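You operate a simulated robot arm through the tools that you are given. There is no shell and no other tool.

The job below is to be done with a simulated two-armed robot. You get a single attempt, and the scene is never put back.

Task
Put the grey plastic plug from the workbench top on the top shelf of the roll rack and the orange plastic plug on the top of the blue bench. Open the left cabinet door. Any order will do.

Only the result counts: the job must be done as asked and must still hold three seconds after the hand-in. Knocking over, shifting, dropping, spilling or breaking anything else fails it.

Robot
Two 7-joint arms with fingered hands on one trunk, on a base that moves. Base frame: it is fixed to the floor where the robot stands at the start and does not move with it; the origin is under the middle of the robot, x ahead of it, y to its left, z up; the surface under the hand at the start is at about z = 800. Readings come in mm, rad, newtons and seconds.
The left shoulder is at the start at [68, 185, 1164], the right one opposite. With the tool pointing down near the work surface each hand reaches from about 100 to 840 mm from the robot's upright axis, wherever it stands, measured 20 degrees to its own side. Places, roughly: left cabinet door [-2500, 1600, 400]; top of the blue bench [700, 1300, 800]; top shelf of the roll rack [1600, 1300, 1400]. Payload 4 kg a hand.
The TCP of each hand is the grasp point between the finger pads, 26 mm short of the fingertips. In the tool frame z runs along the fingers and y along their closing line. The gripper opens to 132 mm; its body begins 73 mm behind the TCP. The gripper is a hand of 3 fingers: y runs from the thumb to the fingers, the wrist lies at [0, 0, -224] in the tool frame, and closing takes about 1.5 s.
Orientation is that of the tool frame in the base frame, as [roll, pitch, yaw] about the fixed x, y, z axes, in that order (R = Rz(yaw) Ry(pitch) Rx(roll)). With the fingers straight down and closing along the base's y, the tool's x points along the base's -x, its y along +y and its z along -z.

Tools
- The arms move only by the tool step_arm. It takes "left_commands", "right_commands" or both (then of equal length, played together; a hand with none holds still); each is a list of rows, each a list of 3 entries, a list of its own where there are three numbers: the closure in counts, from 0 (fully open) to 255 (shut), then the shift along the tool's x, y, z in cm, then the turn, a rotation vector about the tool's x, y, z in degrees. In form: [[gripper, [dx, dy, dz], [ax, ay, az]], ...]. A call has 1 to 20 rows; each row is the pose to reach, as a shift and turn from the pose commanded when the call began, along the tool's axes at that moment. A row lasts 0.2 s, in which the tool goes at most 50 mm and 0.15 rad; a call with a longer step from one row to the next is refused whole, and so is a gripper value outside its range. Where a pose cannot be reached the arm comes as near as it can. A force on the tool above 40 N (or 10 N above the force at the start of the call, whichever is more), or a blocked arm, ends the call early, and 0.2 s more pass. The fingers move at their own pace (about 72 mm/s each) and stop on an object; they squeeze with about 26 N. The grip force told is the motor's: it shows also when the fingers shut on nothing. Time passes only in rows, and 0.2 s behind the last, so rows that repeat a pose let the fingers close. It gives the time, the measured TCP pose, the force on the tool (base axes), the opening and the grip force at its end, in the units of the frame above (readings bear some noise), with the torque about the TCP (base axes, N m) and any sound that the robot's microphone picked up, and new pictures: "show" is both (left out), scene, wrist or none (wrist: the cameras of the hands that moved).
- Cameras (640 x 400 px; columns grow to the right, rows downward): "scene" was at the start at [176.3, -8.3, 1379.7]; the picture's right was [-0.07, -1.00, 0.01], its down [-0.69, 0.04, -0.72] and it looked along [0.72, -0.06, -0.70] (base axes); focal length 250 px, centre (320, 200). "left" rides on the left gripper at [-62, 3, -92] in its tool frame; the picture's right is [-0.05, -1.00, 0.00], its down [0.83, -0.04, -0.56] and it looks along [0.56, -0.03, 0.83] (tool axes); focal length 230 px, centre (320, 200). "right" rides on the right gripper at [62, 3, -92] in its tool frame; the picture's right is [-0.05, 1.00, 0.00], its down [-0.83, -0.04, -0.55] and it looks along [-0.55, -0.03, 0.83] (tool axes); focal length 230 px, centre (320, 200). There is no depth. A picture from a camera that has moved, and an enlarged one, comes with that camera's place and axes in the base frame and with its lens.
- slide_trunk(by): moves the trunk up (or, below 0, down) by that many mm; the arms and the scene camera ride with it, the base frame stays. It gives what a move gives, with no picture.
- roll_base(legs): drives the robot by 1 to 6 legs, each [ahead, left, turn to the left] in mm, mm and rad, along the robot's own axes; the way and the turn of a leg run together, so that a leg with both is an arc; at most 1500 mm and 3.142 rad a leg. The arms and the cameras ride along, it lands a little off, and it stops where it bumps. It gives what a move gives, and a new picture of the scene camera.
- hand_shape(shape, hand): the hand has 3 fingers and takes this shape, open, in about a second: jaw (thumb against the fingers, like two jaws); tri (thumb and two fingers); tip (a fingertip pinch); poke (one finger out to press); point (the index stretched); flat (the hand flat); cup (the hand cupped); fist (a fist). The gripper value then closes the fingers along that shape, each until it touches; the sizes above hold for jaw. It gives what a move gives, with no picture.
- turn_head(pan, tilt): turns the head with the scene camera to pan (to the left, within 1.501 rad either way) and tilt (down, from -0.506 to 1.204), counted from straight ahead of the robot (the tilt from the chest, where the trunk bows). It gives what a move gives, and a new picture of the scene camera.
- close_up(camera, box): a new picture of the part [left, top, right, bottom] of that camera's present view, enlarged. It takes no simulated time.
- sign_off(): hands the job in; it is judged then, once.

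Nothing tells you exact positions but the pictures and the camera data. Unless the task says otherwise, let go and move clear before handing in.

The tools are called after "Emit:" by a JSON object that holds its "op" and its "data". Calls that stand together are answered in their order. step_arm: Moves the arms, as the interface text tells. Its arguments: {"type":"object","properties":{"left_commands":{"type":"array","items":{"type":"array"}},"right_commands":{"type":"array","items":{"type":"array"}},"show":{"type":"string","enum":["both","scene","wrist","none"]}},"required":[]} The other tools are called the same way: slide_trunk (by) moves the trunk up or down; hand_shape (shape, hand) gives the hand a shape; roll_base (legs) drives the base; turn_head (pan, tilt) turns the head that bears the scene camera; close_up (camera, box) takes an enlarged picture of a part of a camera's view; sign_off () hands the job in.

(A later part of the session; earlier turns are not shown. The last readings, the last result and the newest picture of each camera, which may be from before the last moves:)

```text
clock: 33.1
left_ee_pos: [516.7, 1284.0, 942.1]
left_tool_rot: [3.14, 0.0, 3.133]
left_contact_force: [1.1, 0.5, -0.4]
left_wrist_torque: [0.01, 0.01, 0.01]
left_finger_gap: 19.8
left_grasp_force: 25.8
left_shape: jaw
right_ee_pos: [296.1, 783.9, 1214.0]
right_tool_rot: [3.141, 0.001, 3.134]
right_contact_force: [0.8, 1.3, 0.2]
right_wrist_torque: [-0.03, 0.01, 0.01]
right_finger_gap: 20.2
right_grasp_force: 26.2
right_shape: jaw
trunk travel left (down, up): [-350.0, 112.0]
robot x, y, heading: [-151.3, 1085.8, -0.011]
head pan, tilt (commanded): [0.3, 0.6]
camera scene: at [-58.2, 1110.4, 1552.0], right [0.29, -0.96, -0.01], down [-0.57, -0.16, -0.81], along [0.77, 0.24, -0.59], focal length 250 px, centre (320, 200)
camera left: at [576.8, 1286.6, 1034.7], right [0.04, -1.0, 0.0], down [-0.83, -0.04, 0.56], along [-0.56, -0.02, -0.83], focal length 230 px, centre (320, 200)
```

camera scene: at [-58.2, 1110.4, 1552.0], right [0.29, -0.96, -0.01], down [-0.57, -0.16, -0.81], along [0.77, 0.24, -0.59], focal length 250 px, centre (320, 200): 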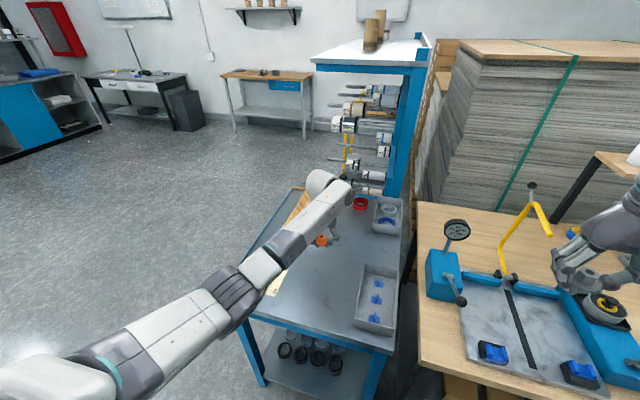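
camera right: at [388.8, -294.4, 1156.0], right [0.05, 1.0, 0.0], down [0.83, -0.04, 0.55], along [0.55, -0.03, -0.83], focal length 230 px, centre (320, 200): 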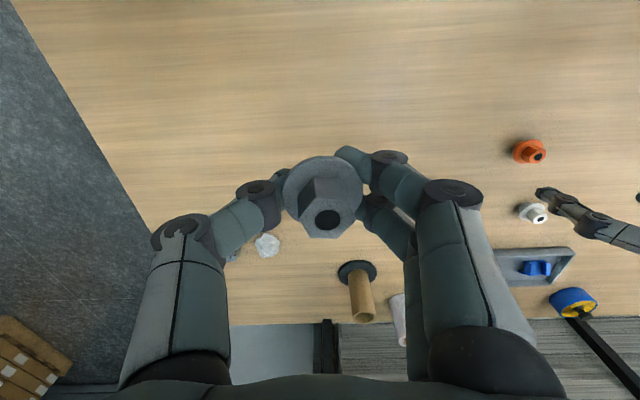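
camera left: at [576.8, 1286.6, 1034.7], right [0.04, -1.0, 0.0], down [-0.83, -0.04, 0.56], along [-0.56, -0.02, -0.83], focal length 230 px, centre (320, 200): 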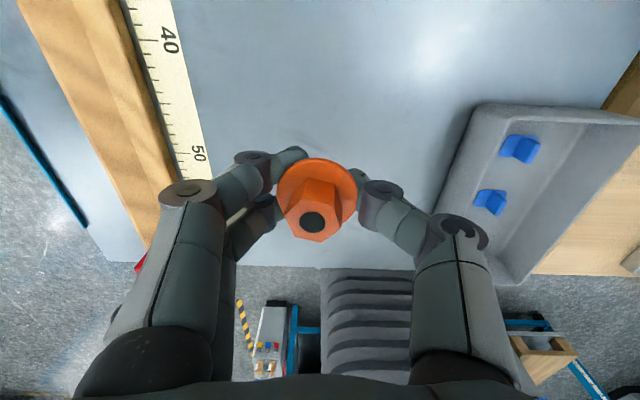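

The hand hangs over the clear strip, about 45 mm from the tray and 30 mm from the ruler even with the fingers spread. I'll lower to about z = 840 and check the height.

Emit:
{"op": "step_arm", "data": {"left_commands": [[255, [0, 0, 3], [0, 0, 0]], [255, [0, 0, 6], [0, 0, 0]], [255, [0, 0, 8], [0, 0, 0]], [255, [0, 0, 9.5], [0, 0, 0]], [255, [0, 0, 10.3], [0, 0, 0]], [255, [0, 0, 10.3], [0, 0, 0]]]}}

Emit:
{"op": "close_up", "data": {"camera": "scene", "box": [260, 180, 420, 320]}}

```text
clock: 34.5
left_ee_pos: [518.2, 1280.6, 836.3]
left_tool_rot: [-3.141, 0.002, 3.132]
left_contact_force: [0.0, 0.3, 0.0]
left_wrist_torque: [0.01, 0.0, -0.02]
left_finger_gap: 19.7
left_grasp_force: 25.8
left_shape: jaw
right_ee_pos: [296.1, 784.5, 1214.3]
right_tool_rot: [3.141, 0.0, 3.132]
right_contact_force: [0.6, 0.2, -0.9]
right_wrist_torque: [0.02, 0.02, 0.01]
right_finger_gap: 20.3
right_grasp_force: 25.9
right_shape: jaw
trunk travel left (down, up): [-350.0, 112.0]
robot x, y, heading: [-151.7, 1087.9, -0.012]
head pan, tilt (commanded): [0.3, 0.6]
camera scene: at [-58.3, 1110.5, 1552.0], right [0.29, -0.96, -0.01], down [-0.57, -0.16, -0.81], along [0.77, 0.24, -0.59], focal length 250 px, centre (320, 200)
camera left: at [578.7, 1284.5, 928.5], right [0.04, -1.0, 0.0], down [-0.83, -0.04, 0.56], along [-0.56, -0.02, -0.83], focal length 230 px, centre (320, 200)
```

scene: 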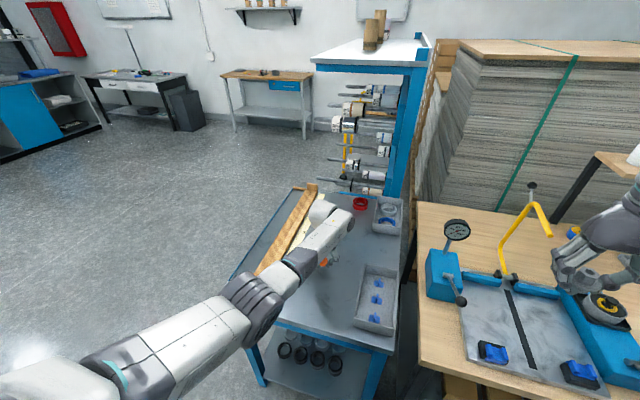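
left: 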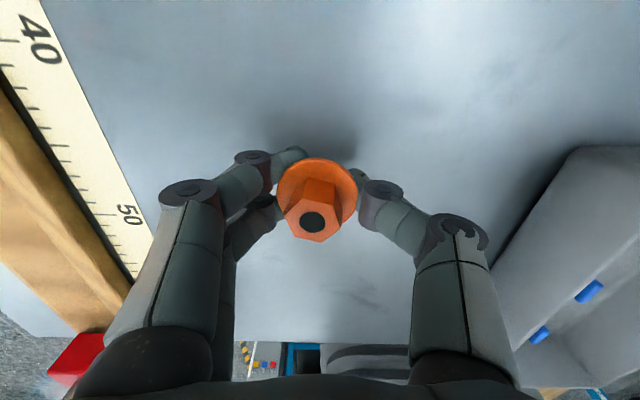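

```text
2.86 times, centred on (340, 250) of scene
camera zoom: at [-58.3, 1110.5, 1552.0], right [0.29, -0.96, -0.01], down [-0.57, -0.16, -0.81], along [0.77, 0.24, -0.59], focal length 714 px, centre (263, 57)
```

zoom: 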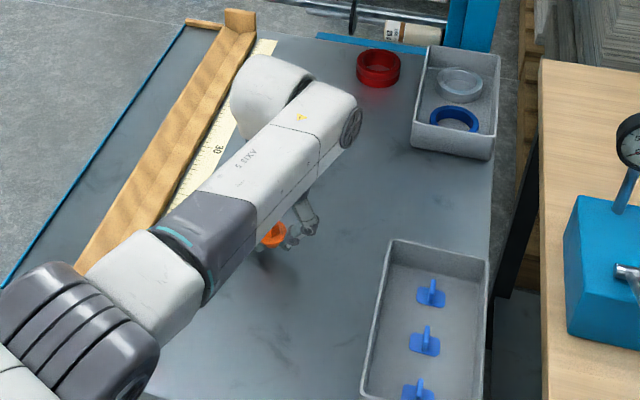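

No contact yet at z of about 836. I'll go down in small steps to about 828 and watch the force.

Emit:
{"op": "step_arm", "data": {"left_commands": [[255, [0, 0, 0.3], [0, 0, 0]], [255, [0, 0, 0.6], [0, 0, 0]], [255, [0, 0, 0.8], [0, 0, 0]], [255, [0, 0, 0.8], [0, 0, 0]]], "show": "wrist"}}

```text
clock: 35.5
left_ee_pos: [519.4, 1281.0, 829.1]
left_tool_rot: [-3.141, 0.002, 3.134]
left_contact_force: [0.9, -0.1, 0.5]
left_wrist_torque: [-0.03, 0.0, -0.03]
left_finger_gap: 19.6
left_grasp_force: 26.1
left_shape: jaw
right_ee_pos: [295.9, 785.3, 1213.2]
right_tool_rot: [3.141, 0.0, 3.132]
right_contact_force: [0.0, -0.1, -0.8]
right_wrist_torque: [0.02, -0.01, -0.04]
right_finger_gap: 20.1
right_grasp_force: 26.0
right_shape: jaw
trunk travel left (down, up): [-350.0, 112.0]
robot x, y, heading: [-152.7, 1086.8, -0.009]
head pan, tilt (commanded): [0.3, 0.6]
camera left: at [578.6, 1284.3, 921.3], right [0.04, -1.0, 0.0], down [-0.83, -0.04, 0.56], along [-0.55, -0.02, -0.83], focal length 230 px, centre (320, 200)
```

left: 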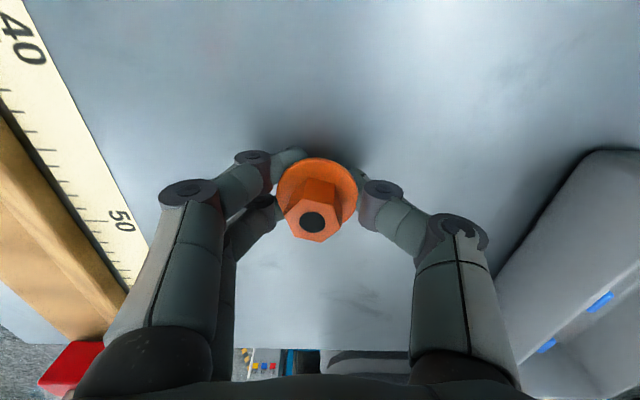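

Still no contact at 829, so the bench top may be slightly lower here. I'll continue down in 2 mm steps.

Emit:
{"op": "step_arm", "data": {"left_commands": [[255, [0, 0, 0.2], [0, 0, 0]], [255, [0, 0, 0.4], [0, 0, 0]], [255, [0, 0, 0.5], [0, 0, 0]], [255, [0, 0, 0.5], [0, 0, 0]]], "show": "wrist"}}

```text
clock: 36.5
left_ee_pos: [517.4, 1281.7, 825.5]
left_tool_rot: [3.141, 0.003, 3.132]
left_contact_force: [-3.5, 1.2, 13.4]
left_wrist_torque: [0.01, 0.1, 0.0]
left_finger_gap: 20.0
left_grasp_force: 26.0
left_shape: jaw
right_ee_pos: [292.9, 783.2, 1213.2]
right_tool_rot: [-3.14, 0.002, 3.133]
right_contact_force: [0.6, -0.6, -0.5]
right_wrist_torque: [-0.01, 0.02, 0.01]
right_finger_gap: 20.1
right_grasp_force: 26.1
right_shape: jaw
trunk travel left (down, up): [-350.0, 112.0]
robot x, y, heading: [-153.2, 1087.6, -0.006]
head pan, tilt (commanded): [0.3, 0.6]
camera left: at [577.4, 1284.4, 918.4], right [0.04, -1.0, 0.0], down [-0.83, -0.04, 0.55], along [-0.55, -0.02, -0.83], focal length 230 px, centre (320, 200)
```

left: 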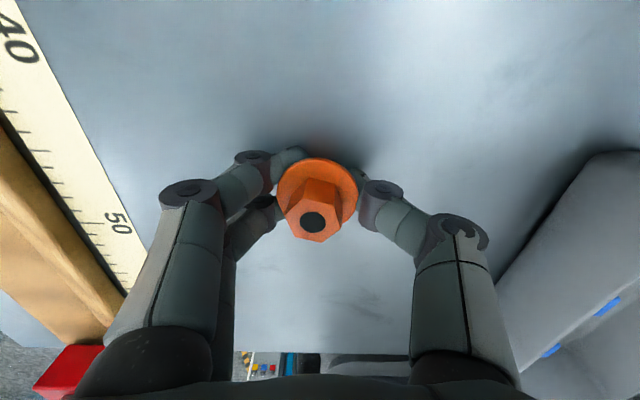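

The fingertips touched at about z = 825. I'll back up 1 mm and open slowly to let the plug settle.

Emit:
{"op": "step_arm", "data": {"left_commands": [[255, [0, 0, -0.1], [0, 0, 0]], [210, [0, 0, -0.1], [0, 0, 0]], [190, [0, 0, -0.1], [0, 0, 0]], [170, [0, 0, -0.1], [0, 0, 0]], [150, [0, 0, -0.1], [0, 0, 0]], [130, [0, 0, -0.1], [0, 0, 0]], [115, [0, 0, -0.1], [0, 0, 0]], [110, [0, 0, -0.1], [0, 0, 0]], [110, [0, 0, -0.1], [0, 0, 0]]]}}

Emit:
{"op": "close_up", "data": {"camera": "scene", "box": [260, 180, 420, 320]}}

```text
clock: 38.5
left_ee_pos: [516.4, 1280.8, 826.0]
left_tool_rot: [3.141, 0.004, 3.134]
left_contact_force: [1.8, -3.7, 21.3]
left_wrist_torque: [0.16, -0.03, -0.06]
left_finger_gap: 64.4
left_grasp_force: 0.0
left_shape: jaw
right_ee_pos: [294.5, 783.3, 1213.6]
right_tool_rot: [3.14, 0.002, 3.132]
right_contact_force: [-0.1, 1.2, -0.4]
right_wrist_torque: [0.0, 0.0, -0.02]
right_finger_gap: 20.2
right_grasp_force: 26.0
right_shape: jaw
trunk travel left (down, up): [-350.0, 112.0]
robot x, y, heading: [-155.4, 1089.1, -0.013]
head pan, tilt (commanded): [0.3, 0.6]
camera scene: at [-61.0, 1108.9, 1552.3], right [0.29, -0.96, -0.01], down [-0.57, -0.16, -0.81], along [0.77, 0.24, -0.59], focal length 250 px, centre (320, 200)
camera left: at [576.6, 1283.4, 918.7], right [0.04, -1.0, 0.0], down [-0.83, -0.04, 0.55], along [-0.55, -0.02, -0.83], focal length 230 px, centre (320, 200)
```

scene: 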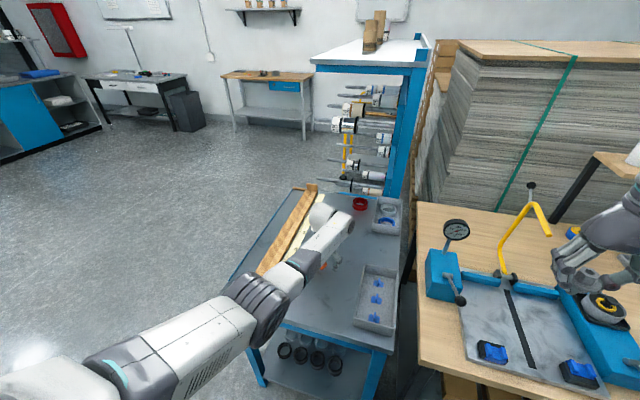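
left: 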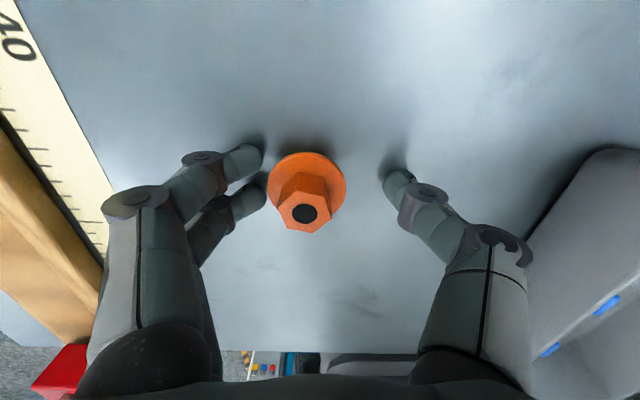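

```text
2.86 times, centred on (340, 250) of scene
camera zoom: at [-61.0, 1108.9, 1552.3], right [0.29, -0.96, -0.01], down [-0.57, -0.16, -0.81], along [0.77, 0.24, -0.59], focal length 714 px, centre (263, 57)
```

zoom: 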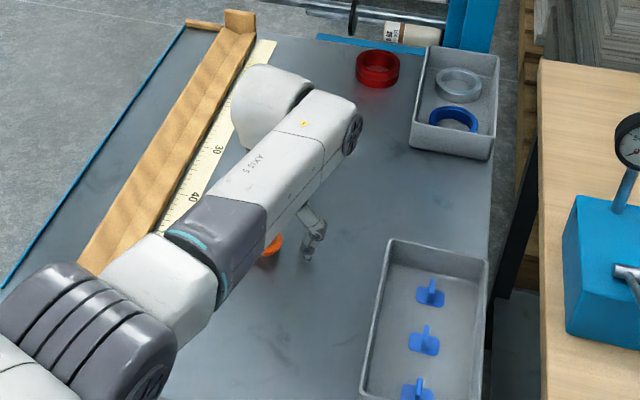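

The plug is free and standing. The tips press a little, so I'll lift 4 mm, open wider and then rise straight up.

Emit:
{"op": "step_arm", "data": {"left_commands": [[110, [0, 0, -0.4], [0, 0, 0]], [80, [0, 0, -0.6], [0, 0, 0]], [80, [0, 0, -0.8], [0, 0, 0]], [80, [0, 0, -2.0], [0, 0, 0]], [80, [0, 0, -5.0], [0, 0, 0]], [80, [0, 0, -9.0], [0, 0, 0]], [80, [0, 0, -13.0], [0, 0, 0]], [80, [0, 0, -13.0], [0, 0, 0]]]}}

```text
clock: 40.3
left_ee_pos: [518.0, 1282.3, 955.2]
left_tool_rot: [3.141, -0.001, 3.133]
left_contact_force: [-0.4, 0.6, -0.4]
left_wrist_torque: [0.0, 0.02, -0.02]
left_finger_gap: 90.0
left_grasp_force: 0.0
left_shape: jaw
right_ee_pos: [297.3, 784.2, 1211.7]
right_tool_rot: [-3.141, -0.004, 3.133]
right_contact_force: [-0.2, 0.0, -0.5]
right_wrist_torque: [-0.02, 0.01, 0.01]
right_finger_gap: 20.2
right_grasp_force: 26.1
right_shape: jaw
trunk travel left (down, up): [-350.0, 112.0]
robot x, y, heading: [-153.3, 1081.5, -0.011]
head pan, tilt (commanded): [0.3, 0.6]
camera scene: at [-57.9, 1110.7, 1551.9], right [0.29, -0.96, -0.01], down [-0.57, -0.16, -0.81], along [0.77, 0.24, -0.59], focal length 250 px, centre (320, 200)
camera left: at [578.8, 1286.1, 1048.3], right [0.04, -1.0, 0.0], down [-0.83, -0.04, 0.56], along [-0.56, -0.02, -0.83], focal length 230 px, centre (320, 200)
```

scene: 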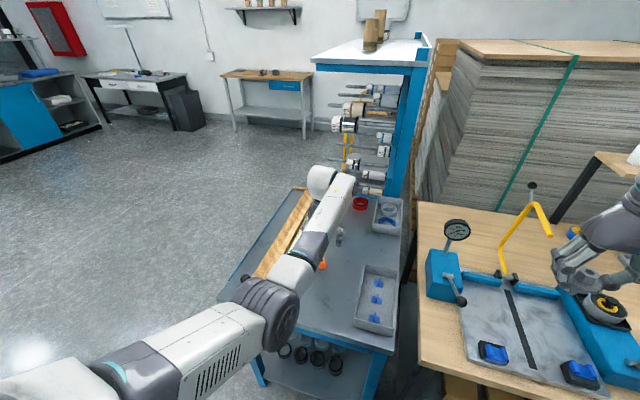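
left: 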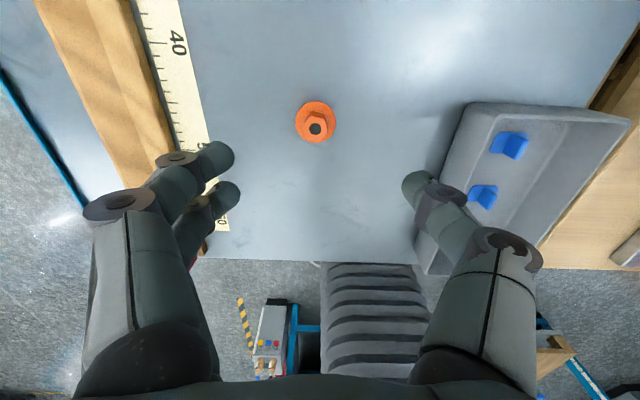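

The orange plug stands on the blue bench. I'll lift the left hand up and back, then drive around to the open left side of the rack.

Emit:
{"op": "step_arm", "data": {"left_commands": [[80, [0, 0, -4], [0, 0, 0]], [80, [0, 0, -8], [0, 0, 0]], [80, [0, 0, -12], [0, 0, 0]], [80, [0, 0, -16], [0, 0, 0]], [80, [0, 0, -20], [0, 0, 0]], [80, [0, 0, -24], [0, 0, 0]], [80, [3, 0.5, -27], [0, 0, 0]], [80, [7, 1, -27], [0, 0, 0]], [80, [11, 2, -27], [0, 0, 0]], [80, [15, 3, -27], [0, 0, 0]], [80, [19, 4, -27], [0, 0, 0]], [80, [23, 5, -27], [0, 0, 0]], [80, [25, 5, -27], [0, 0, 0]]], "show": "scene"}}

Emit:
{"op": "close_up", "data": {"camera": "scene", "box": [290, 0, 440, 220]}}

Emit:
{"op": "close_up", "data": {"camera": "scene", "box": [220, 180, 420, 380]}}

```text
clock: 43.1
left_ee_pos: [489.2, 1402.9, 1200.1]
left_tool_rot: [-3.141, -0.002, 3.134]
left_contact_force: [-0.4, 0.1, 0.8]
left_wrist_torque: [0.0, 0.0, 0.03]
left_finger_gap: 90.3
left_grasp_force: 0.0
left_shape: jaw
left hand out of reach, approached as far as the arm can: row 5, 6, 7, 8, 9, 10, 11, 12, 13
right_ee_pos: [295.8, 784.2, 1214.0]
right_tool_rot: [-3.141, 0.001, 3.134]
right_contact_force: [0.5, -0.3, -0.5]
right_wrist_torque: [0.03, 0.0, -0.01]
right_finger_gap: 20.1
right_grasp_force: 26.1
right_shape: jaw
trunk travel left (down, up): [-350.0, 112.0]
robot x, y, heading: [-156.1, 1086.0, -0.01]
head pan, tilt (commanded): [0.3, 0.6]
camera scene: at [-58.1, 1110.8, 1552.0], right [0.29, -0.96, -0.01], down [-0.57, -0.16, -0.81], along [0.77, 0.24, -0.59], focal length 250 px, centre (320, 200)
```

scene: 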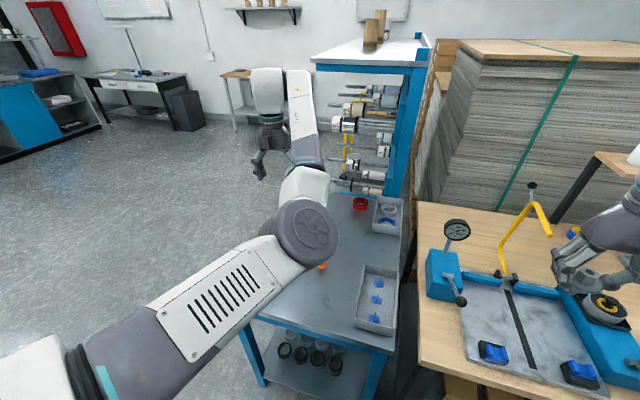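

```text
1.82 times, centred on (365, 110) of scene
camera zoom: at [-58.1, 1110.8, 1552.0], right [0.29, -0.96, -0.01], down [-0.57, -0.16, -0.81], along [0.77, 0.24, -0.59], focal length 454 px, centre (238, 364)
```

zoom: 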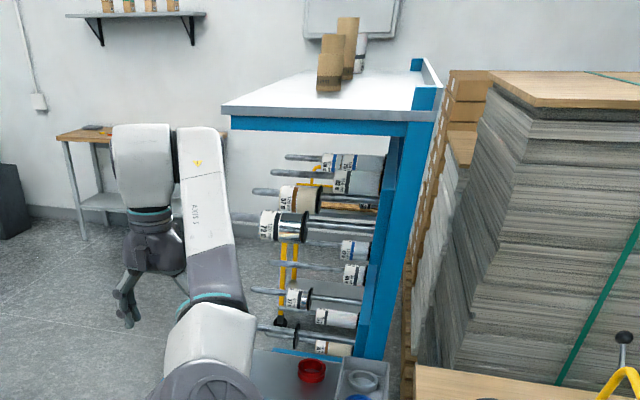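

```text
2.00 times, centred on (320, 280) of scene
camera zoom: at [-58.1, 1110.8, 1552.0], right [0.29, -0.96, -0.01], down [-0.57, -0.16, -0.81], along [0.77, 0.24, -0.59], focal length 500 px, centre (320, 40)
```

zoom: 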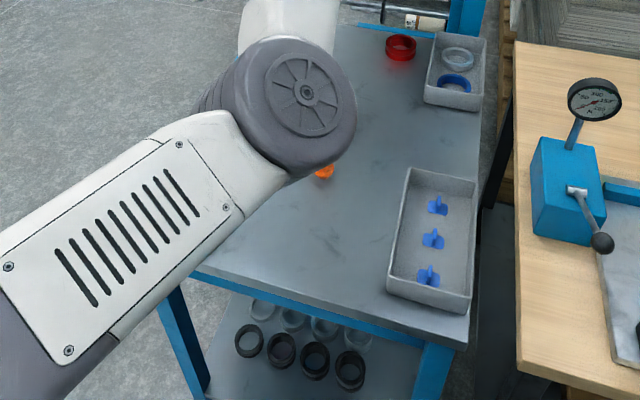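

The left arm stopped short of its last target, with the elbow folded inward at [489, 1403, 1200]. I'll hold for a couple of rows to see whether it settles.

Emit:
{"op": "step_arm", "data": {"left_commands": [[80, [0, 0, 0], [0, 0, 0]], [80, [0, 0, 0], [0, 0, 0]]]}}

```text
clock: 43.7
left_ee_pos: [488.9, 1402.2, 1200.6]
left_tool_rot: [-3.141, -0.001, 3.132]
left_contact_force: [-0.2, 0.1, 0.2]
left_wrist_torque: [0.03, 0.01, -0.03]
left_finger_gap: 90.1
left_grasp_force: 0.1
left_shape: jaw
right_ee_pos: [295.9, 784.3, 1213.1]
right_tool_rot: [3.141, -0.002, 3.134]
right_contact_force: [-0.1, 0.5, -0.4]
right_wrist_torque: [-0.01, -0.02, -0.01]
right_finger_gap: 20.0
right_grasp_force: 25.7
right_shape: jaw
trunk travel left (down, up): [-350.0, 112.0]
robot x, y, heading: [-152.5, 1086.5, -0.012]
head pan, tilt (commanded): [0.3, 0.6]
camera scene: at [-58.1, 1110.5, 1552.0], right [0.29, -0.96, -0.01], down [-0.57, -0.16, -0.81], along [0.77, 0.24, -0.59], focal length 250 px, centre (320, 200)
camera left: at [548.9, 1405.3, 1293.1], right [0.04, -1.0, 0.0], down [-0.83, -0.04, 0.56], along [-0.56, -0.02, -0.83], focal length 230 px, centre (320, 200)
```

scene: 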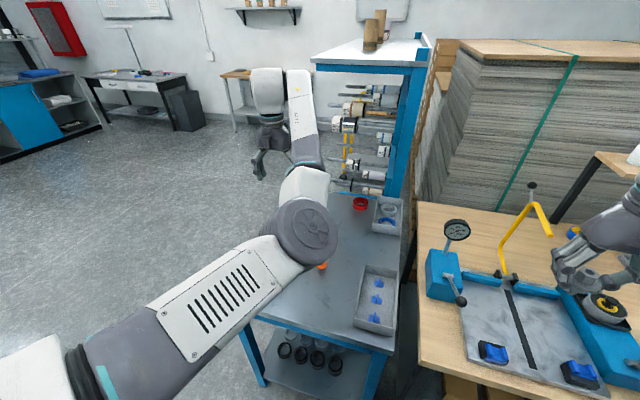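
left: 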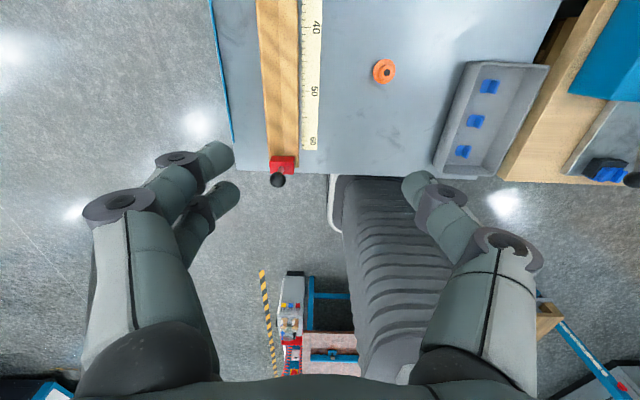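

It is holding steady. I'll move the left hand down a little, into easier reach, and then back and outward.

Emit:
{"op": "step_arm", "data": {"left_commands": [[80, [0, 0, 2], [0, 0, 0]], [80, [0, 0, 4], [0, 0, 0]], [80, [0, 0, 6], [0, 0, 0]], [80, [2, 0, 8], [0, 0, 0]], [80, [4, 0, 10], [0, 0, 0]], [80, [6, 0, 10], [0, 0, 0]], [80, [6, 0, 10], [0, 0, 0]]]}}

```text
clock: 45.3
left_ee_pos: [449.7, 1413.4, 1096.3]
left_tool_rot: [3.141, 0.001, 3.136]
left_contact_force: [-0.2, -0.3, 0.0]
left_wrist_torque: [0.01, 0.0, -0.01]
left_finger_gap: 90.3
left_grasp_force: 0.2
left_shape: jaw
left hand out of reach, approached as far as the arm can: row 6, 7
right_ee_pos: [295.4, 784.4, 1213.4]
right_tool_rot: [-3.141, 0.0, 3.134]
right_contact_force: [0.6, 0.6, -1.5]
right_wrist_torque: [0.01, 0.01, -0.01]
right_finger_gap: 20.1
right_grasp_force: 25.8
right_shape: jaw
trunk travel left (down, up): [-350.0, 112.0]
robot x, y, heading: [-154.8, 1087.5, -0.009]
head pan, tilt (commanded): [0.3, 0.6]
camera scene: at [-58.1, 1110.1, 1552.0], right [0.29, -0.96, -0.01], down [-0.57, -0.16, -0.81], along [0.77, 0.24, -0.59], focal length 250 px, centre (320, 200)
camera left: at [510.3, 1416.7, 1188.5], right [0.05, -1.0, 0.0], down [-0.83, -0.04, 0.55], along [-0.55, -0.02, -0.83], focal length 230 px, centre (320, 200)
```

scene: 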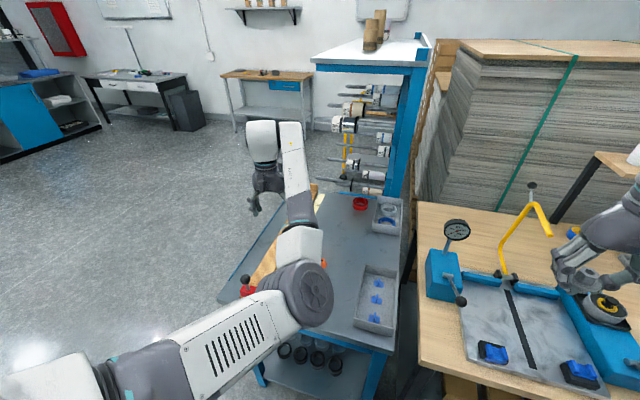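
left: 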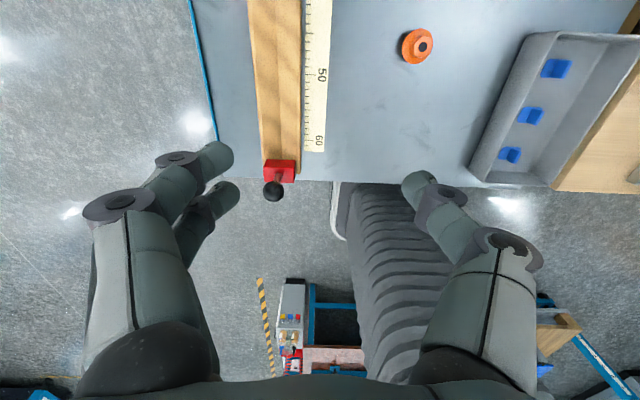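

The orange plug is undisturbed at about [520, 1288]. The left arm is folded awkwardly, so I'll go back to a pose on the earlier forward path and retract along that path.

Emit:
{"op": "step_arm", "data": {"left_commands": [[80, [-2.2, -4.3, 1.0], [0, 0, 0]], [80, [-4.5, -8.6, 1.6], [0, 0, 0]], [80, [-6.8, -12.9, 2.0], [0, 0, 0]], [80, [-6.8, -12.9, 2.0], [0, 0, 0]]]}}

```text
clock: 46.3
left_ee_pos: [518.4, 1281.8, 1074.9]
left_tool_rot: [-3.14, -0.002, 3.131]
left_contact_force: [0.1, 1.1, -0.2]
left_wrist_torque: [0.01, -0.04, 0.02]
left_finger_gap: 90.3
left_grasp_force: 0.0
left_shape: jaw
right_ee_pos: [295.6, 785.6, 1212.2]
right_tool_rot: [-3.141, 0.001, 3.133]
right_contact_force: [0.3, 0.2, -0.2]
right_wrist_torque: [-0.02, 0.0, 0.03]
right_finger_gap: 20.0
right_grasp_force: 26.1
right_shape: jaw
trunk travel left (down, up): [-350.0, 112.0]
robot x, y, heading: [-150.8, 1083.0, -0.008]
head pan, tilt (commanded): [0.3, 0.6]
camera scene: at [-58.4, 1110.9, 1552.0], right [0.29, -0.96, -0.01], down [-0.57, -0.16, -0.81], along [0.77, 0.24, -0.59], focal length 250 px, centre (320, 200)
camera left: at [578.1, 1285.9, 1167.0], right [0.04, -1.0, 0.0], down [-0.83, -0.03, 0.56], along [-0.56, -0.02, -0.83], focal length 230 px, centre (320, 200)
```

scene: 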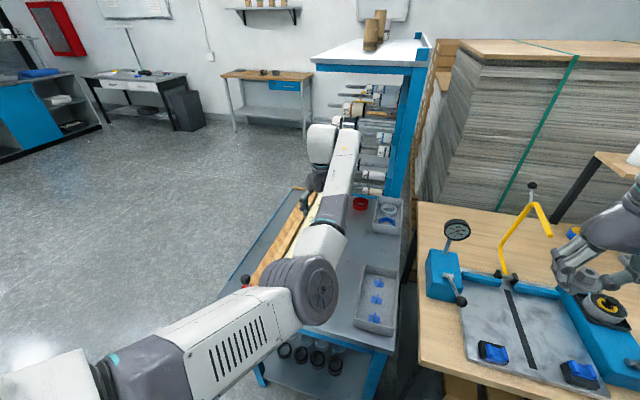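
left: 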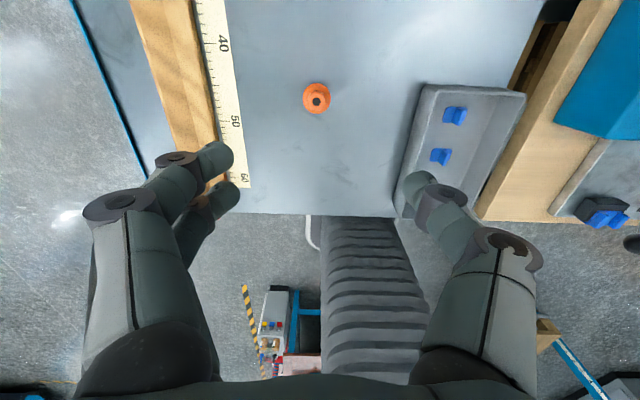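

I'm back at a reachable pose over the bench, so I'll retract along the reverse of the path I came in on.

Emit:
{"op": "step_arm", "data": {"left_commands": [[80, [0, 0, -2.2], [0, 0, 0]], [80, [0, 0, -4.0], [0, 0, 0]], [80, [4, 1, -6], [0, 0, 0]], [80, [8, 2, -8], [0, 0, 0]], [80, [12, 3, -10], [0, 0, 0]], [80, [16, 4, -12], [0, 0, 0]], [80, [20, 5, -14], [0, 0, 0]], [80, [24, 6, -15], [0, 0, 0]], [80, [24, 6, -15], [0, 0, 0]]]}}

```text
clock: 48.3
left_ee_pos: [450.5, 1448.9, 1175.1]
left_tool_rot: [-3.141, -0.003, 3.134]
left_contact_force: [-0.1, -0.8, 0.9]
left_wrist_torque: [-0.02, -0.02, -0.03]
left_finger_gap: 90.3
left_grasp_force: 0.0
left_shape: jaw
left hand out of reach, approached as far as the arm can: row 3, 4, 5, 6, 7, 8, 9
right_ee_pos: [294.8, 784.5, 1213.2]
right_tool_rot: [3.141, 0.0, 3.134]
right_contact_force: [0.1, 0.5, -0.3]
right_wrist_torque: [-0.01, -0.01, -0.02]
right_finger_gap: 20.3
right_grasp_force: 26.6
right_shape: jaw
trunk travel left (down, up): [-350.0, 112.0]
robot x, y, heading: [-150.4, 1090.3, -0.006]
head pan, tilt (commanded): [0.3, 0.6]
camera scene: at [-59.2, 1111.1, 1552.0], right [0.29, -0.96, -0.01], down [-0.57, -0.16, -0.81], along [0.77, 0.24, -0.59], focal length 250 px, centre (320, 200)
camera left: at [510.4, 1452.5, 1267.3], right [0.04, -1.0, 0.0], down [-0.83, -0.04, 0.56], along [-0.56, -0.02, -0.83], focal length 230 px, centre (320, 200)
```

scene: 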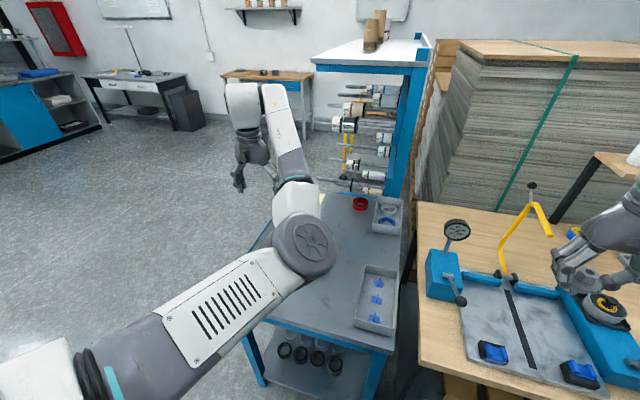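
left: 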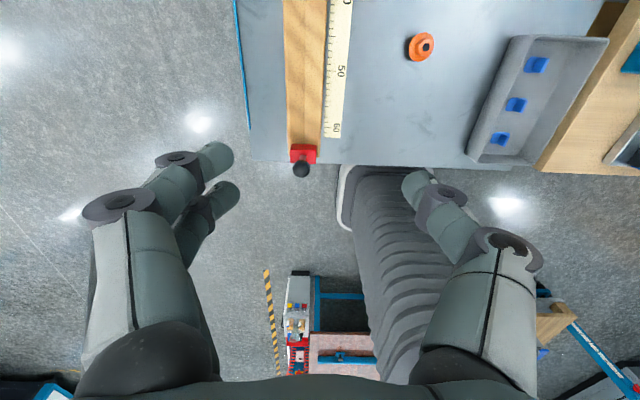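

The left arm is stuck against a joint limit with the fingers down. The hand is empty, so I'll tilt the fingers forward about the tool's y axis, which brings the wrist back toward the body.

Emit:
{"op": "step_arm", "data": {"left_commands": [[80, [0, 0, 0], [0, -8, 0]], [80, [0, 0, 0], [0, -16, 0]], [80, [0, 0, 0], [0, -24, 0]], [80, [0, 0, 0], [0, -32, 0]], [80, [0, 0, 0], [0, -40, 0]], [80, [0, 0, 0], [0, -48, 0]], [80, [0, 0, 0], [0, -56, 0]], [80, [0, 0, 0], [0, -64, 0]], [80, [0, 0, 0], [0, -64, 0]]], "show": "scene"}}

```text
clock: 50.5
left_ee_pos: [449.9, 1497.8, 1215.0]
left_tool_rot: [2.902, 1.147, 2.982]
left_contact_force: [-1.0, -0.1, 0.5]
left_wrist_torque: [0.02, 0.0, -0.03]
left_finger_gap: 90.3
left_grasp_force: 0.1
left_shape: jaw
right_ee_pos: [295.0, 785.0, 1212.9]
right_tool_rot: [-3.141, -0.001, 3.134]
right_contact_force: [0.6, -0.7, -0.1]
right_wrist_torque: [-0.01, 0.02, 0.03]
right_finger_gap: 20.1
right_grasp_force: 26.1
right_shape: jaw
trunk travel left (down, up): [-350.0, 112.0]
robot x, y, heading: [-154.1, 1082.8, -0.008]
head pan, tilt (commanded): [0.3, 0.6]
stopped in row 9 (left hand): the arm was blocked; the commanded pose is now the measured one
camera scene: at [-58.3, 1110.5, 1552.0], right [0.29, -0.96, -0.01], down [-0.57, -0.16, -0.81], along [0.77, 0.24, -0.59], focal length 250 px, centre (320, 200)
```

scene: 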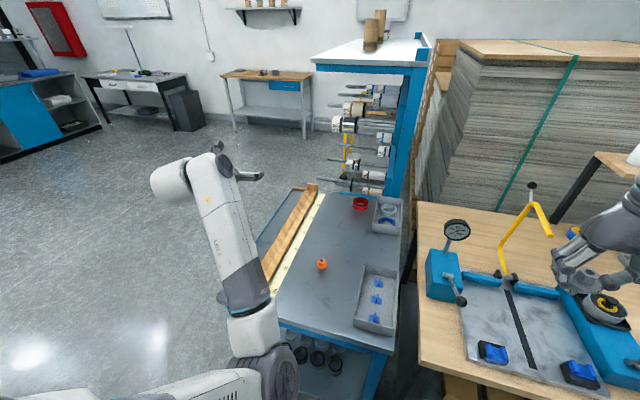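

The left hand now points forward at about chest height and the orange plug is clear of everything. I'll try drawing it back toward the body.

Emit:
{"op": "step_arm", "data": {"left_commands": [[80, [1.3, 0, -2.7], [0, 0, 0]], [80, [2.6, 0, -5.4], [0, 0, 0]], [80, [4.0, 0, -8.1], [0, 0, 0]], [80, [5.3, 0, -10.8], [0, 0, 0]], [80, [5.3, 0, -10.8], [0, 0, 0]]], "show": "scene"}}

```text
clock: 51.5
left_ee_pos: [326.2, 1534.7, 1254.7]
left_tool_rot: [2.562, 1.158, 2.738]
left_contact_force: [0.1, 0.0, -0.3]
left_wrist_torque: [0.04, 0.0, 0.0]
left_finger_gap: 90.1
left_grasp_force: 0.1
left_shape: jaw
right_ee_pos: [295.2, 785.4, 1212.9]
right_tool_rot: [3.142, 0.001, 3.132]
right_contact_force: [-0.8, 0.1, -0.2]
right_wrist_torque: [-0.02, -0.01, 0.01]
right_finger_gap: 20.0
right_grasp_force: 26.0
right_shape: jaw
trunk travel left (down, up): [-350.0, 112.0]
robot x, y, heading: [-150.8, 1089.4, -0.012]
head pan, tilt (commanded): [0.3, 0.6]
stopped in row 5 (left hand): the arm was blocked; the commanded pose is now the measured one
camera scene: at [-59.3, 1110.5, 1552.1], right [0.29, -0.96, -0.01], down [-0.57, -0.16, -0.81], along [0.77, 0.24, -0.59], focal length 250 px, centre (320, 200)
```

scene: 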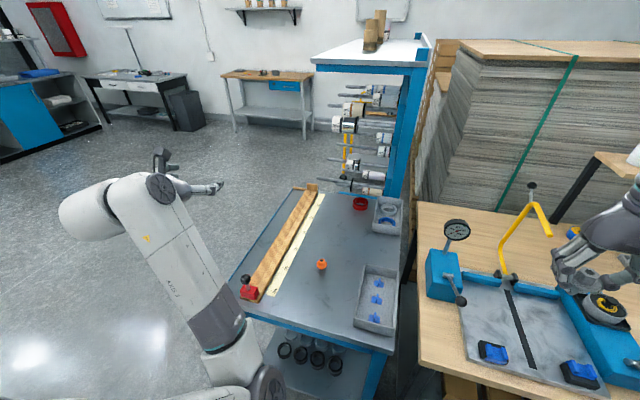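

The left arm is tucked back now. I'll glance down to see the size of my base before driving around the rack.

Emit:
{"op": "turn_head", "data": {"pan": 0.9, "tilt": 1.2}}

Emit:
{"op": "turn_head", "data": {"pan": 0.6, "tilt": 0.3}}

```text
clock: 52.5
left_ee_pos: [326.1, 1535.1, 1255.5]
left_tool_rot: [2.564, 1.159, 2.741]
left_contact_force: [1.3, -0.3, 0.4]
left_wrist_torque: [0.0, -0.01, -0.02]
left_finger_gap: 90.5
left_grasp_force: 0.1
left_shape: jaw
right_ee_pos: [295.4, 784.4, 1214.3]
right_tool_rot: [3.14, -0.001, 3.133]
right_contact_force: [-0.6, -0.9, -0.1]
right_wrist_torque: [0.04, -0.02, -0.01]
right_finger_gap: 19.9
right_grasp_force: 25.7
right_shape: jaw
trunk travel left (down, up): [-350.0, 112.0]
robot x, y, heading: [-153.2, 1083.5, -0.006]
head pan, tilt (commanded): [0.901, 1.201]
camera scene: at [-109.4, 1128.5, 1509.1], right [0.78, -0.63, -0.03], down [-0.6, -0.72, -0.34], along [0.2, 0.28, -0.94], focal length 250 px, centre (320, 200)
```

scene: 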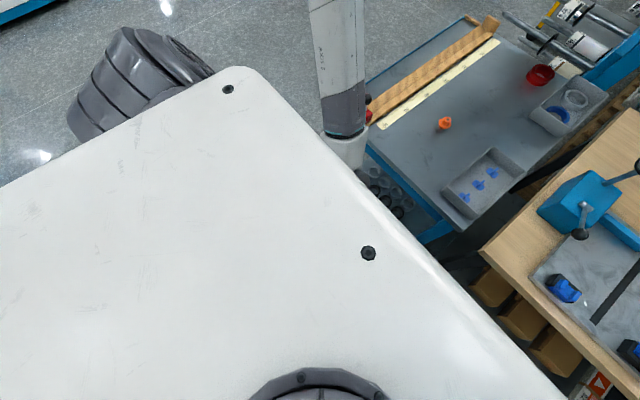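

```text
clock: 53.7
left_ee_pos: [327.9, 1534.6, 1254.9]
left_tool_rot: [2.562, 1.158, 2.742]
left_contact_force: [0.7, 0.2, -1.1]
left_wrist_torque: [0.0, -0.01, 0.0]
left_finger_gap: 90.3
left_grasp_force: 0.1
left_shape: jaw
right_ee_pos: [295.8, 784.8, 1212.9]
right_tool_rot: [-3.141, 0.0, 3.131]
right_contact_force: [-0.9, -0.1, -0.7]
right_wrist_torque: [-0.04, -0.02, -0.01]
right_finger_gap: 19.9
right_grasp_force: 25.9
right_shape: jaw
trunk travel left (down, up): [-350.0, 112.0]
robot x, y, heading: [-150.3, 1083.2, -0.008]
head pan, tilt (commanded): [0.6, 0.3]
camera scene: at [-64.6, 1137.1, 1579.6], right [0.56, -0.83, -0.02], down [-0.28, -0.17, -0.95], along [0.78, 0.53, -0.32], focal length 250 px, centre (320, 200)
```

scene: 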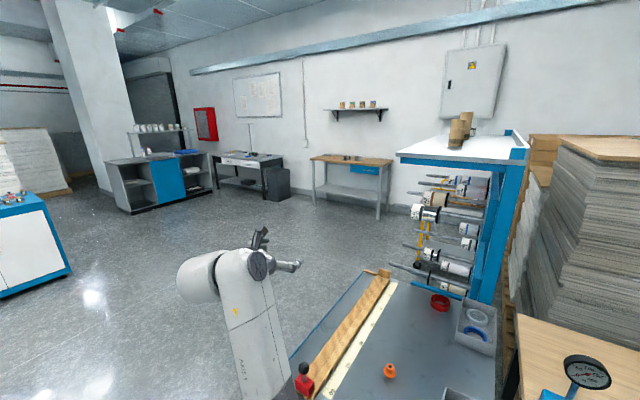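

The shelf runs from x of about 1050 to 2200 and y of about 1080 to 1480, with paper tubes near [1630, 1300]. Its near part around [1250, 1370] looks empty. I'll drive around the bench to the rack's open side.

Emit:
{"op": "roll_base", "data": {"legs": [[0, 880, 0], [1050, 0, 0]]}}

```text
clock: 63.4
left_ee_pos: [1378.2, 2428.8, 1255.6]
left_tool_rot: [2.565, 1.158, 2.752]
left_contact_force: [0.4, 0.2, 0.3]
left_wrist_torque: [-0.01, -0.02, -0.02]
left_finger_gap: 90.2
left_grasp_force: 0.0
left_shape: jaw
right_ee_pos: [1357.9, 1678.8, 1213.9]
right_tool_rot: [-3.141, -0.001, -3.137]
right_contact_force: [-0.7, -0.1, -0.8]
right_wrist_torque: [-0.01, 0.02, -0.04]
right_finger_gap: 20.0
right_grasp_force: 26.0
right_shape: jaw
trunk travel left (down, up): [-350.0, 112.0]
robot x, y, heading: [905.7, 1978.7, 0.005]
head pan, tilt (commanded): [0.6, 0.3]
camera scene: at [991.9, 2026.5, 1579.8], right [0.57, -0.82, -0.02], down [-0.28, -0.17, -0.95], along [0.78, 0.54, -0.32], focal length 250 px, centre (320, 200)
```

scene: 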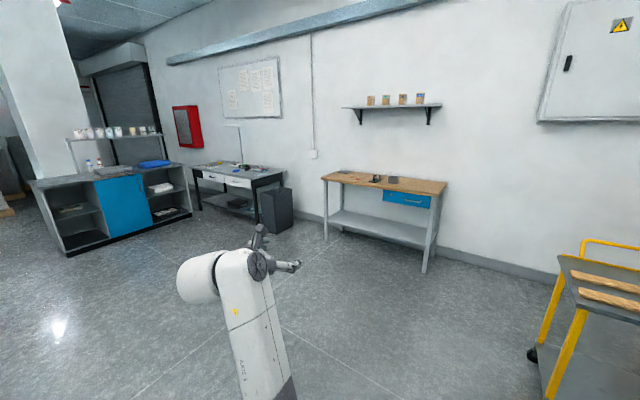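

I'm standing beside the rack with the right hand still out over the free floor. I'll turn the head right to look at the rack before moving further.

Emit:
{"op": "turn_head", "data": {"pan": -0.9, "tilt": 0.3}}

Emit:
{"op": "slide_trunk", "data": {"by": 112}}

Emit:
{"op": "turn_head", "data": {"pan": -0.9, "tilt": 0.4}}

```text
clock: 65.0
left_ee_pos: [1378.4, 2429.4, 1254.6]
left_tool_rot: [2.563, 1.158, 2.753]
left_contact_force: [-0.2, 0.1, -0.3]
left_wrist_torque: [0.03, -0.02, -0.05]
left_finger_gap: 90.1
left_grasp_force: 0.0
left_shape: jaw
right_ee_pos: [1358.0, 1678.7, 1212.8]
right_tool_rot: [3.141, 0.001, -3.136]
right_contact_force: [1.1, 0.3, -0.3]
right_wrist_torque: [-0.02, 0.01, 0.0]
right_finger_gap: 20.0
right_grasp_force: 26.0
right_shape: jaw
trunk travel left (down, up): [-350.0, 112.0]
robot x, y, heading: [906.4, 1973.9, 0.007]
head pan, tilt (commanded): [-0.901, 0.3]
camera scene: at [973.9, 1900.5, 1580.3], right [-0.78, -0.63, 0.03], down [-0.22, 0.23, -0.95], along [0.59, -0.75, -0.32], focal length 250 px, centre (320, 200)
```

scene: 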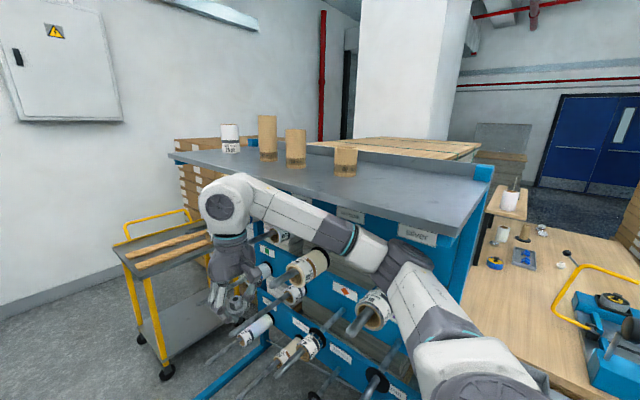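

```text
clock: 66.1
left_ee_pos: [1371.7, 2434.8, 1360.3]
left_tool_rot: [2.453, 1.138, 2.669]
left_contact_force: [0.2, 0.1, 0.2]
left_wrist_torque: [0.0, 0.02, 0.01]
left_finger_gap: 90.2
left_grasp_force: 0.1
left_shape: jaw
right_ee_pos: [1320.9, 1679.1, 1214.8]
right_tool_rot: [-3.139, -0.213, -3.125]
right_contact_force: [0.6, 1.0, -0.6]
right_wrist_torque: [0.01, 0.03, 0.0]
right_finger_gap: 19.9
right_grasp_force: 25.8
right_shape: jaw
trunk travel left (down, up): [-440.0, 21.0]
robot x, y, heading: [901.7, 1979.0, 0.003]
head pan, tilt (commanded): [-0.901, 0.3]
stopped: the arm was blocked; the commanded pose is now the measured one
```

```text
clock: 66.7
left_ee_pos: [1371.9, 2435.9, 1356.2]
left_tool_rot: [2.456, 1.137, 2.675]
left_contact_force: [-0.7, -0.3, 0.4]
left_wrist_torque: [0.01, -0.02, -0.01]
left_finger_gap: 90.6
left_grasp_force: 0.1
left_shape: jaw
right_ee_pos: [1323.0, 1678.7, 1216.0]
right_tool_rot: [3.141, -0.201, -3.127]
right_contact_force: [0.6, 0.2, 0.1]
right_wrist_torque: [0.01, 0.01, -0.03]
right_finger_gap: 20.1
right_grasp_force: 25.8
right_shape: jaw
trunk travel left (down, up): [-440.0, 21.0]
robot x, y, heading: [902.8, 1978.3, 0.002]
head pan, tilt (commanded): [-0.901, 0.4]
camera scene: at [951.0, 1894.7, 1664.8], right [-0.78, -0.62, 0.0], down [-0.24, 0.31, -0.92], along [0.57, -0.72, -0.39], focal length 250 px, centre (320, 200)
```

scene: 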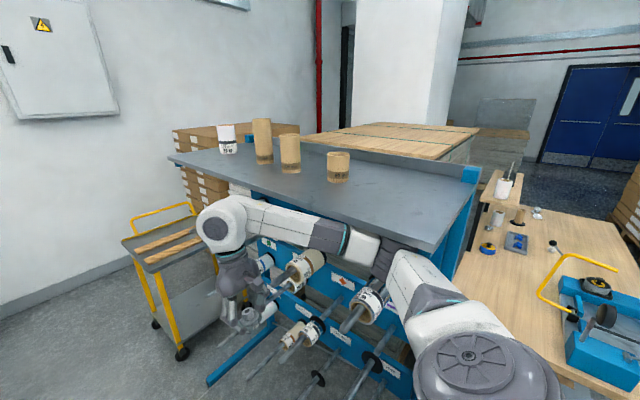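

Raising the trunk was stopped because the right elbow came up under the edge of the shelf. I'll lower the trunk again right away to relieve it, then move the base away from the rack before raising.

Emit:
{"op": "slide_trunk", "data": {"by": -91}}

Emit:
{"op": "close_up", "data": {"camera": "scene", "box": [160, 110, 500, 400]}}

```text
clock: 68.0
left_ee_pos: [1370.6, 2448.1, 1266.7]
left_tool_rot: [2.427, 1.128, 2.657]
left_contact_force: [0.7, 1.2, -0.3]
left_wrist_torque: [-0.01, -0.01, 0.0]
left_finger_gap: 90.3
left_grasp_force: 0.1
left_shape: jaw
right_ee_pos: [1325.2, 1684.6, 1126.8]
right_tool_rot: [-3.138, -0.201, -3.127]
right_contact_force: [-0.2, 1.0, -0.6]
right_wrist_torque: [-0.03, 0.01, 0.0]
right_finger_gap: 19.9
right_grasp_force: 25.9
right_shape: jaw
trunk travel left (down, up): [-349.0, 112.0]
robot x, y, heading: [901.9, 1977.6, 0.004]
head pan, tilt (commanded): [-0.901, 0.4]
```

```text
1.38 times, centred on (330, 255) of scene
camera zoom: at [971.5, 1901.4, 1570.1], right [-0.78, -0.62, 0.03], down [-0.27, 0.3, -0.91], along [0.56, -0.72, -0.41], focal length 345 px, centre (306, 124)
```

zoom: 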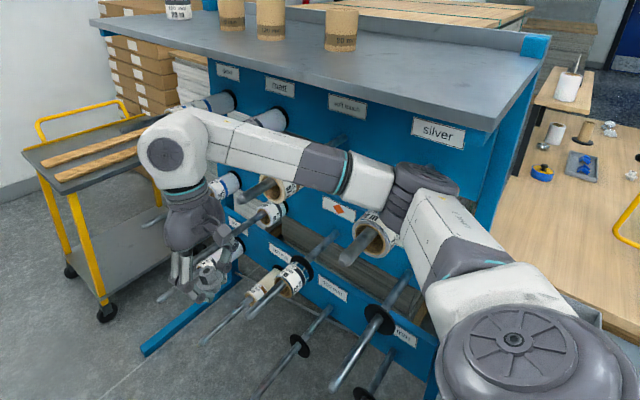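

The elbow is out from under the edge now, but the hand and elbow are still close to the rods. The rods point along +y, so I'll back straight away in that direction.

Emit:
{"op": "roll_base", "data": {"legs": [[0, 450, 0]]}}

Emit:
{"op": "close_up", "data": {"camera": "scene", "box": [120, 60, 560, 340]}}

```text
clock: 70.8
left_ee_pos: [1364.8, 2913.7, 1267.8]
left_tool_rot: [2.429, 1.134, 2.66]
left_contact_force: [0.1, 0.0, -0.2]
left_wrist_torque: [0.0, -0.03, 0.03]
left_finger_gap: 90.1
left_grasp_force: 0.1
left_shape: jaw
right_ee_pos: [1322.6, 2151.9, 1126.8]
right_tool_rot: [-3.136, -0.203, -3.12]
right_contact_force: [1.0, 0.2, -0.8]
right_wrist_torque: [0.04, -0.01, 0.01]
right_finger_gap: 20.1
right_grasp_force: 26.0
right_shape: jaw
trunk travel left (down, up): [-349.0, 112.0]
robot x, y, heading: [895.7, 2442.1, 0.013]
head pan, tilt (commanded): [-0.901, 0.4]
camera scene: at [969.3, 2367.4, 1570.2], right [-0.78, -0.63, 0.03], down [-0.28, 0.3, -0.91], along [0.56, -0.72, -0.41], focal length 250 px, centre (320, 200)
```

scene: 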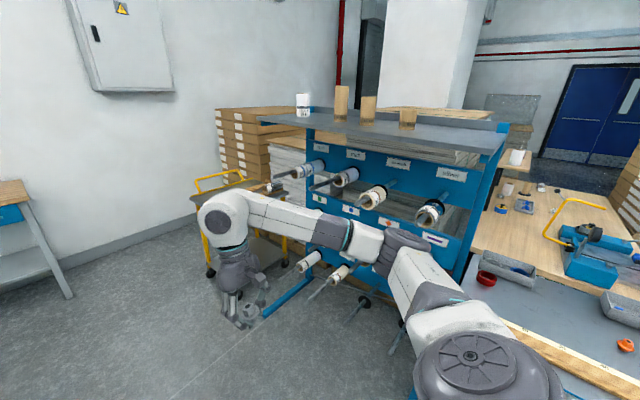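

```text
1.43 times, centred on (340, 200) of scene
camera zoom: at [969.3, 2367.4, 1570.2], right [-0.78, -0.63, 0.03], down [-0.28, 0.3, -0.91], along [0.56, -0.72, -0.41], focal length 357 px, centre (291, 200)
```

zoom: 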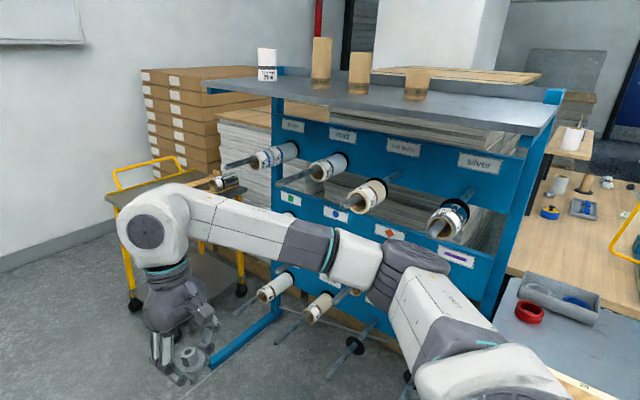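

Everything on the rack is still standing and the grey plug is still held. Here in the open I'll raise the trunk fully, straighten the right hand and test whether it can reach shelf height with the fingers down.

Emit:
{"op": "slide_trunk", "data": {"by": 112}}

Emit:
{"op": "step_arm", "data": {"right_commands": [[255, [0, 0, 0], [0, -4, 0]], [255, [0, 0, 0], [0, -8, 0]], [255, [0, 0, 0], [0, -11.6, 0]], [255, [-1.0, 1, -4], [0, -11.6, 0]], [255, [-2.0, 2, -8], [0, -11.6, 0]], [255, [-3.0, 3, -12], [0, -11.6, 0]], [255, [-4.0, 4, -16], [0, -11.6, 0]], [255, [-4.5, 4, -20], [0, -11.6, 0]], [255, [-5, 4, -24], [0, -11.6, 0]], [255, [-5, 4, -24], [0, -11.6, 0]]]}}

```text
clock: 72.2
left_ee_pos: [1360.7, 2926.2, 1386.6]
left_tool_rot: [2.357, 1.113, 2.62]
left_contact_force: [0.1, -0.7, 0.4]
left_wrist_torque: [-0.01, -0.01, -0.04]
left_finger_gap: 90.1
left_grasp_force: 0.0
left_shape: jaw
right_ee_pos: [1323.9, 2152.2, 1238.0]
right_tool_rot: [-3.136, -0.202, -3.12]
right_contact_force: [-0.4, -0.1, -0.8]
right_wrist_torque: [-0.01, 0.02, 0.02]
right_finger_gap: 19.9
right_grasp_force: 25.4
right_shape: jaw
trunk travel left (down, up): [-461.0, 0.0]
robot x, y, heading: [901.9, 2445.0, 0.01]
head pan, tilt (commanded): [-0.901, 0.4]
```

```text
clock: 74.4
left_ee_pos: [1362.2, 2925.9, 1387.5]
left_tool_rot: [2.36, 1.122, 2.62]
left_contact_force: [0.4, 0.4, 0.0]
left_wrist_torque: [-0.03, -0.01, 0.01]
left_finger_gap: 90.3
left_grasp_force: 0.0
left_shape: jaw
right_ee_pos: [1424.2, 2191.9, 1463.7]
right_tool_rot: [-3.136, 0.0, -3.121]
right_contact_force: [-0.4, -0.3, 0.4]
right_wrist_torque: [0.0, 0.01, -0.03]
right_finger_gap: 19.9
right_grasp_force: 26.1
right_shape: jaw
trunk travel left (down, up): [-461.0, 0.0]
robot x, y, heading: [900.3, 2442.1, 0.01]
head pan, tilt (commanded): [-0.901, 0.4]
camera scene: at [949.7, 2367.8, 1685.1], right [-0.78, -0.63, 0.0], down [-0.24, 0.3, -0.92], along [0.58, -0.72, -0.39], focal length 250 px, centre (320, 200)
camera right: at [1363.1, 2194.2, 1555.1], right [0.03, 1.0, -0.01], down [0.83, -0.02, 0.56], along [0.56, -0.02, -0.83], focal length 230 px, centre (320, 200)
```

scene: 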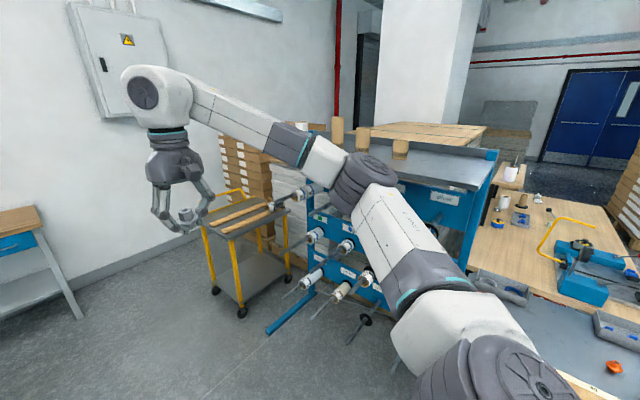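
right: 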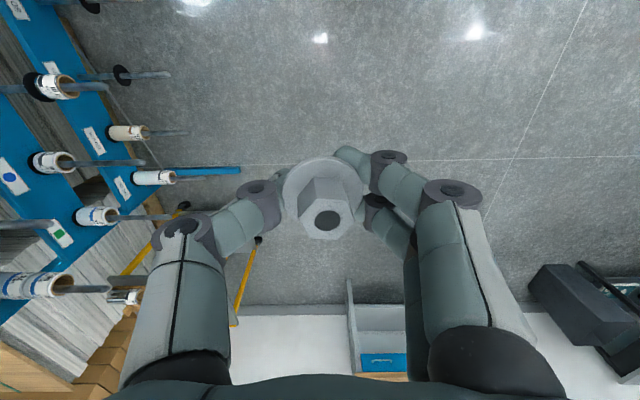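

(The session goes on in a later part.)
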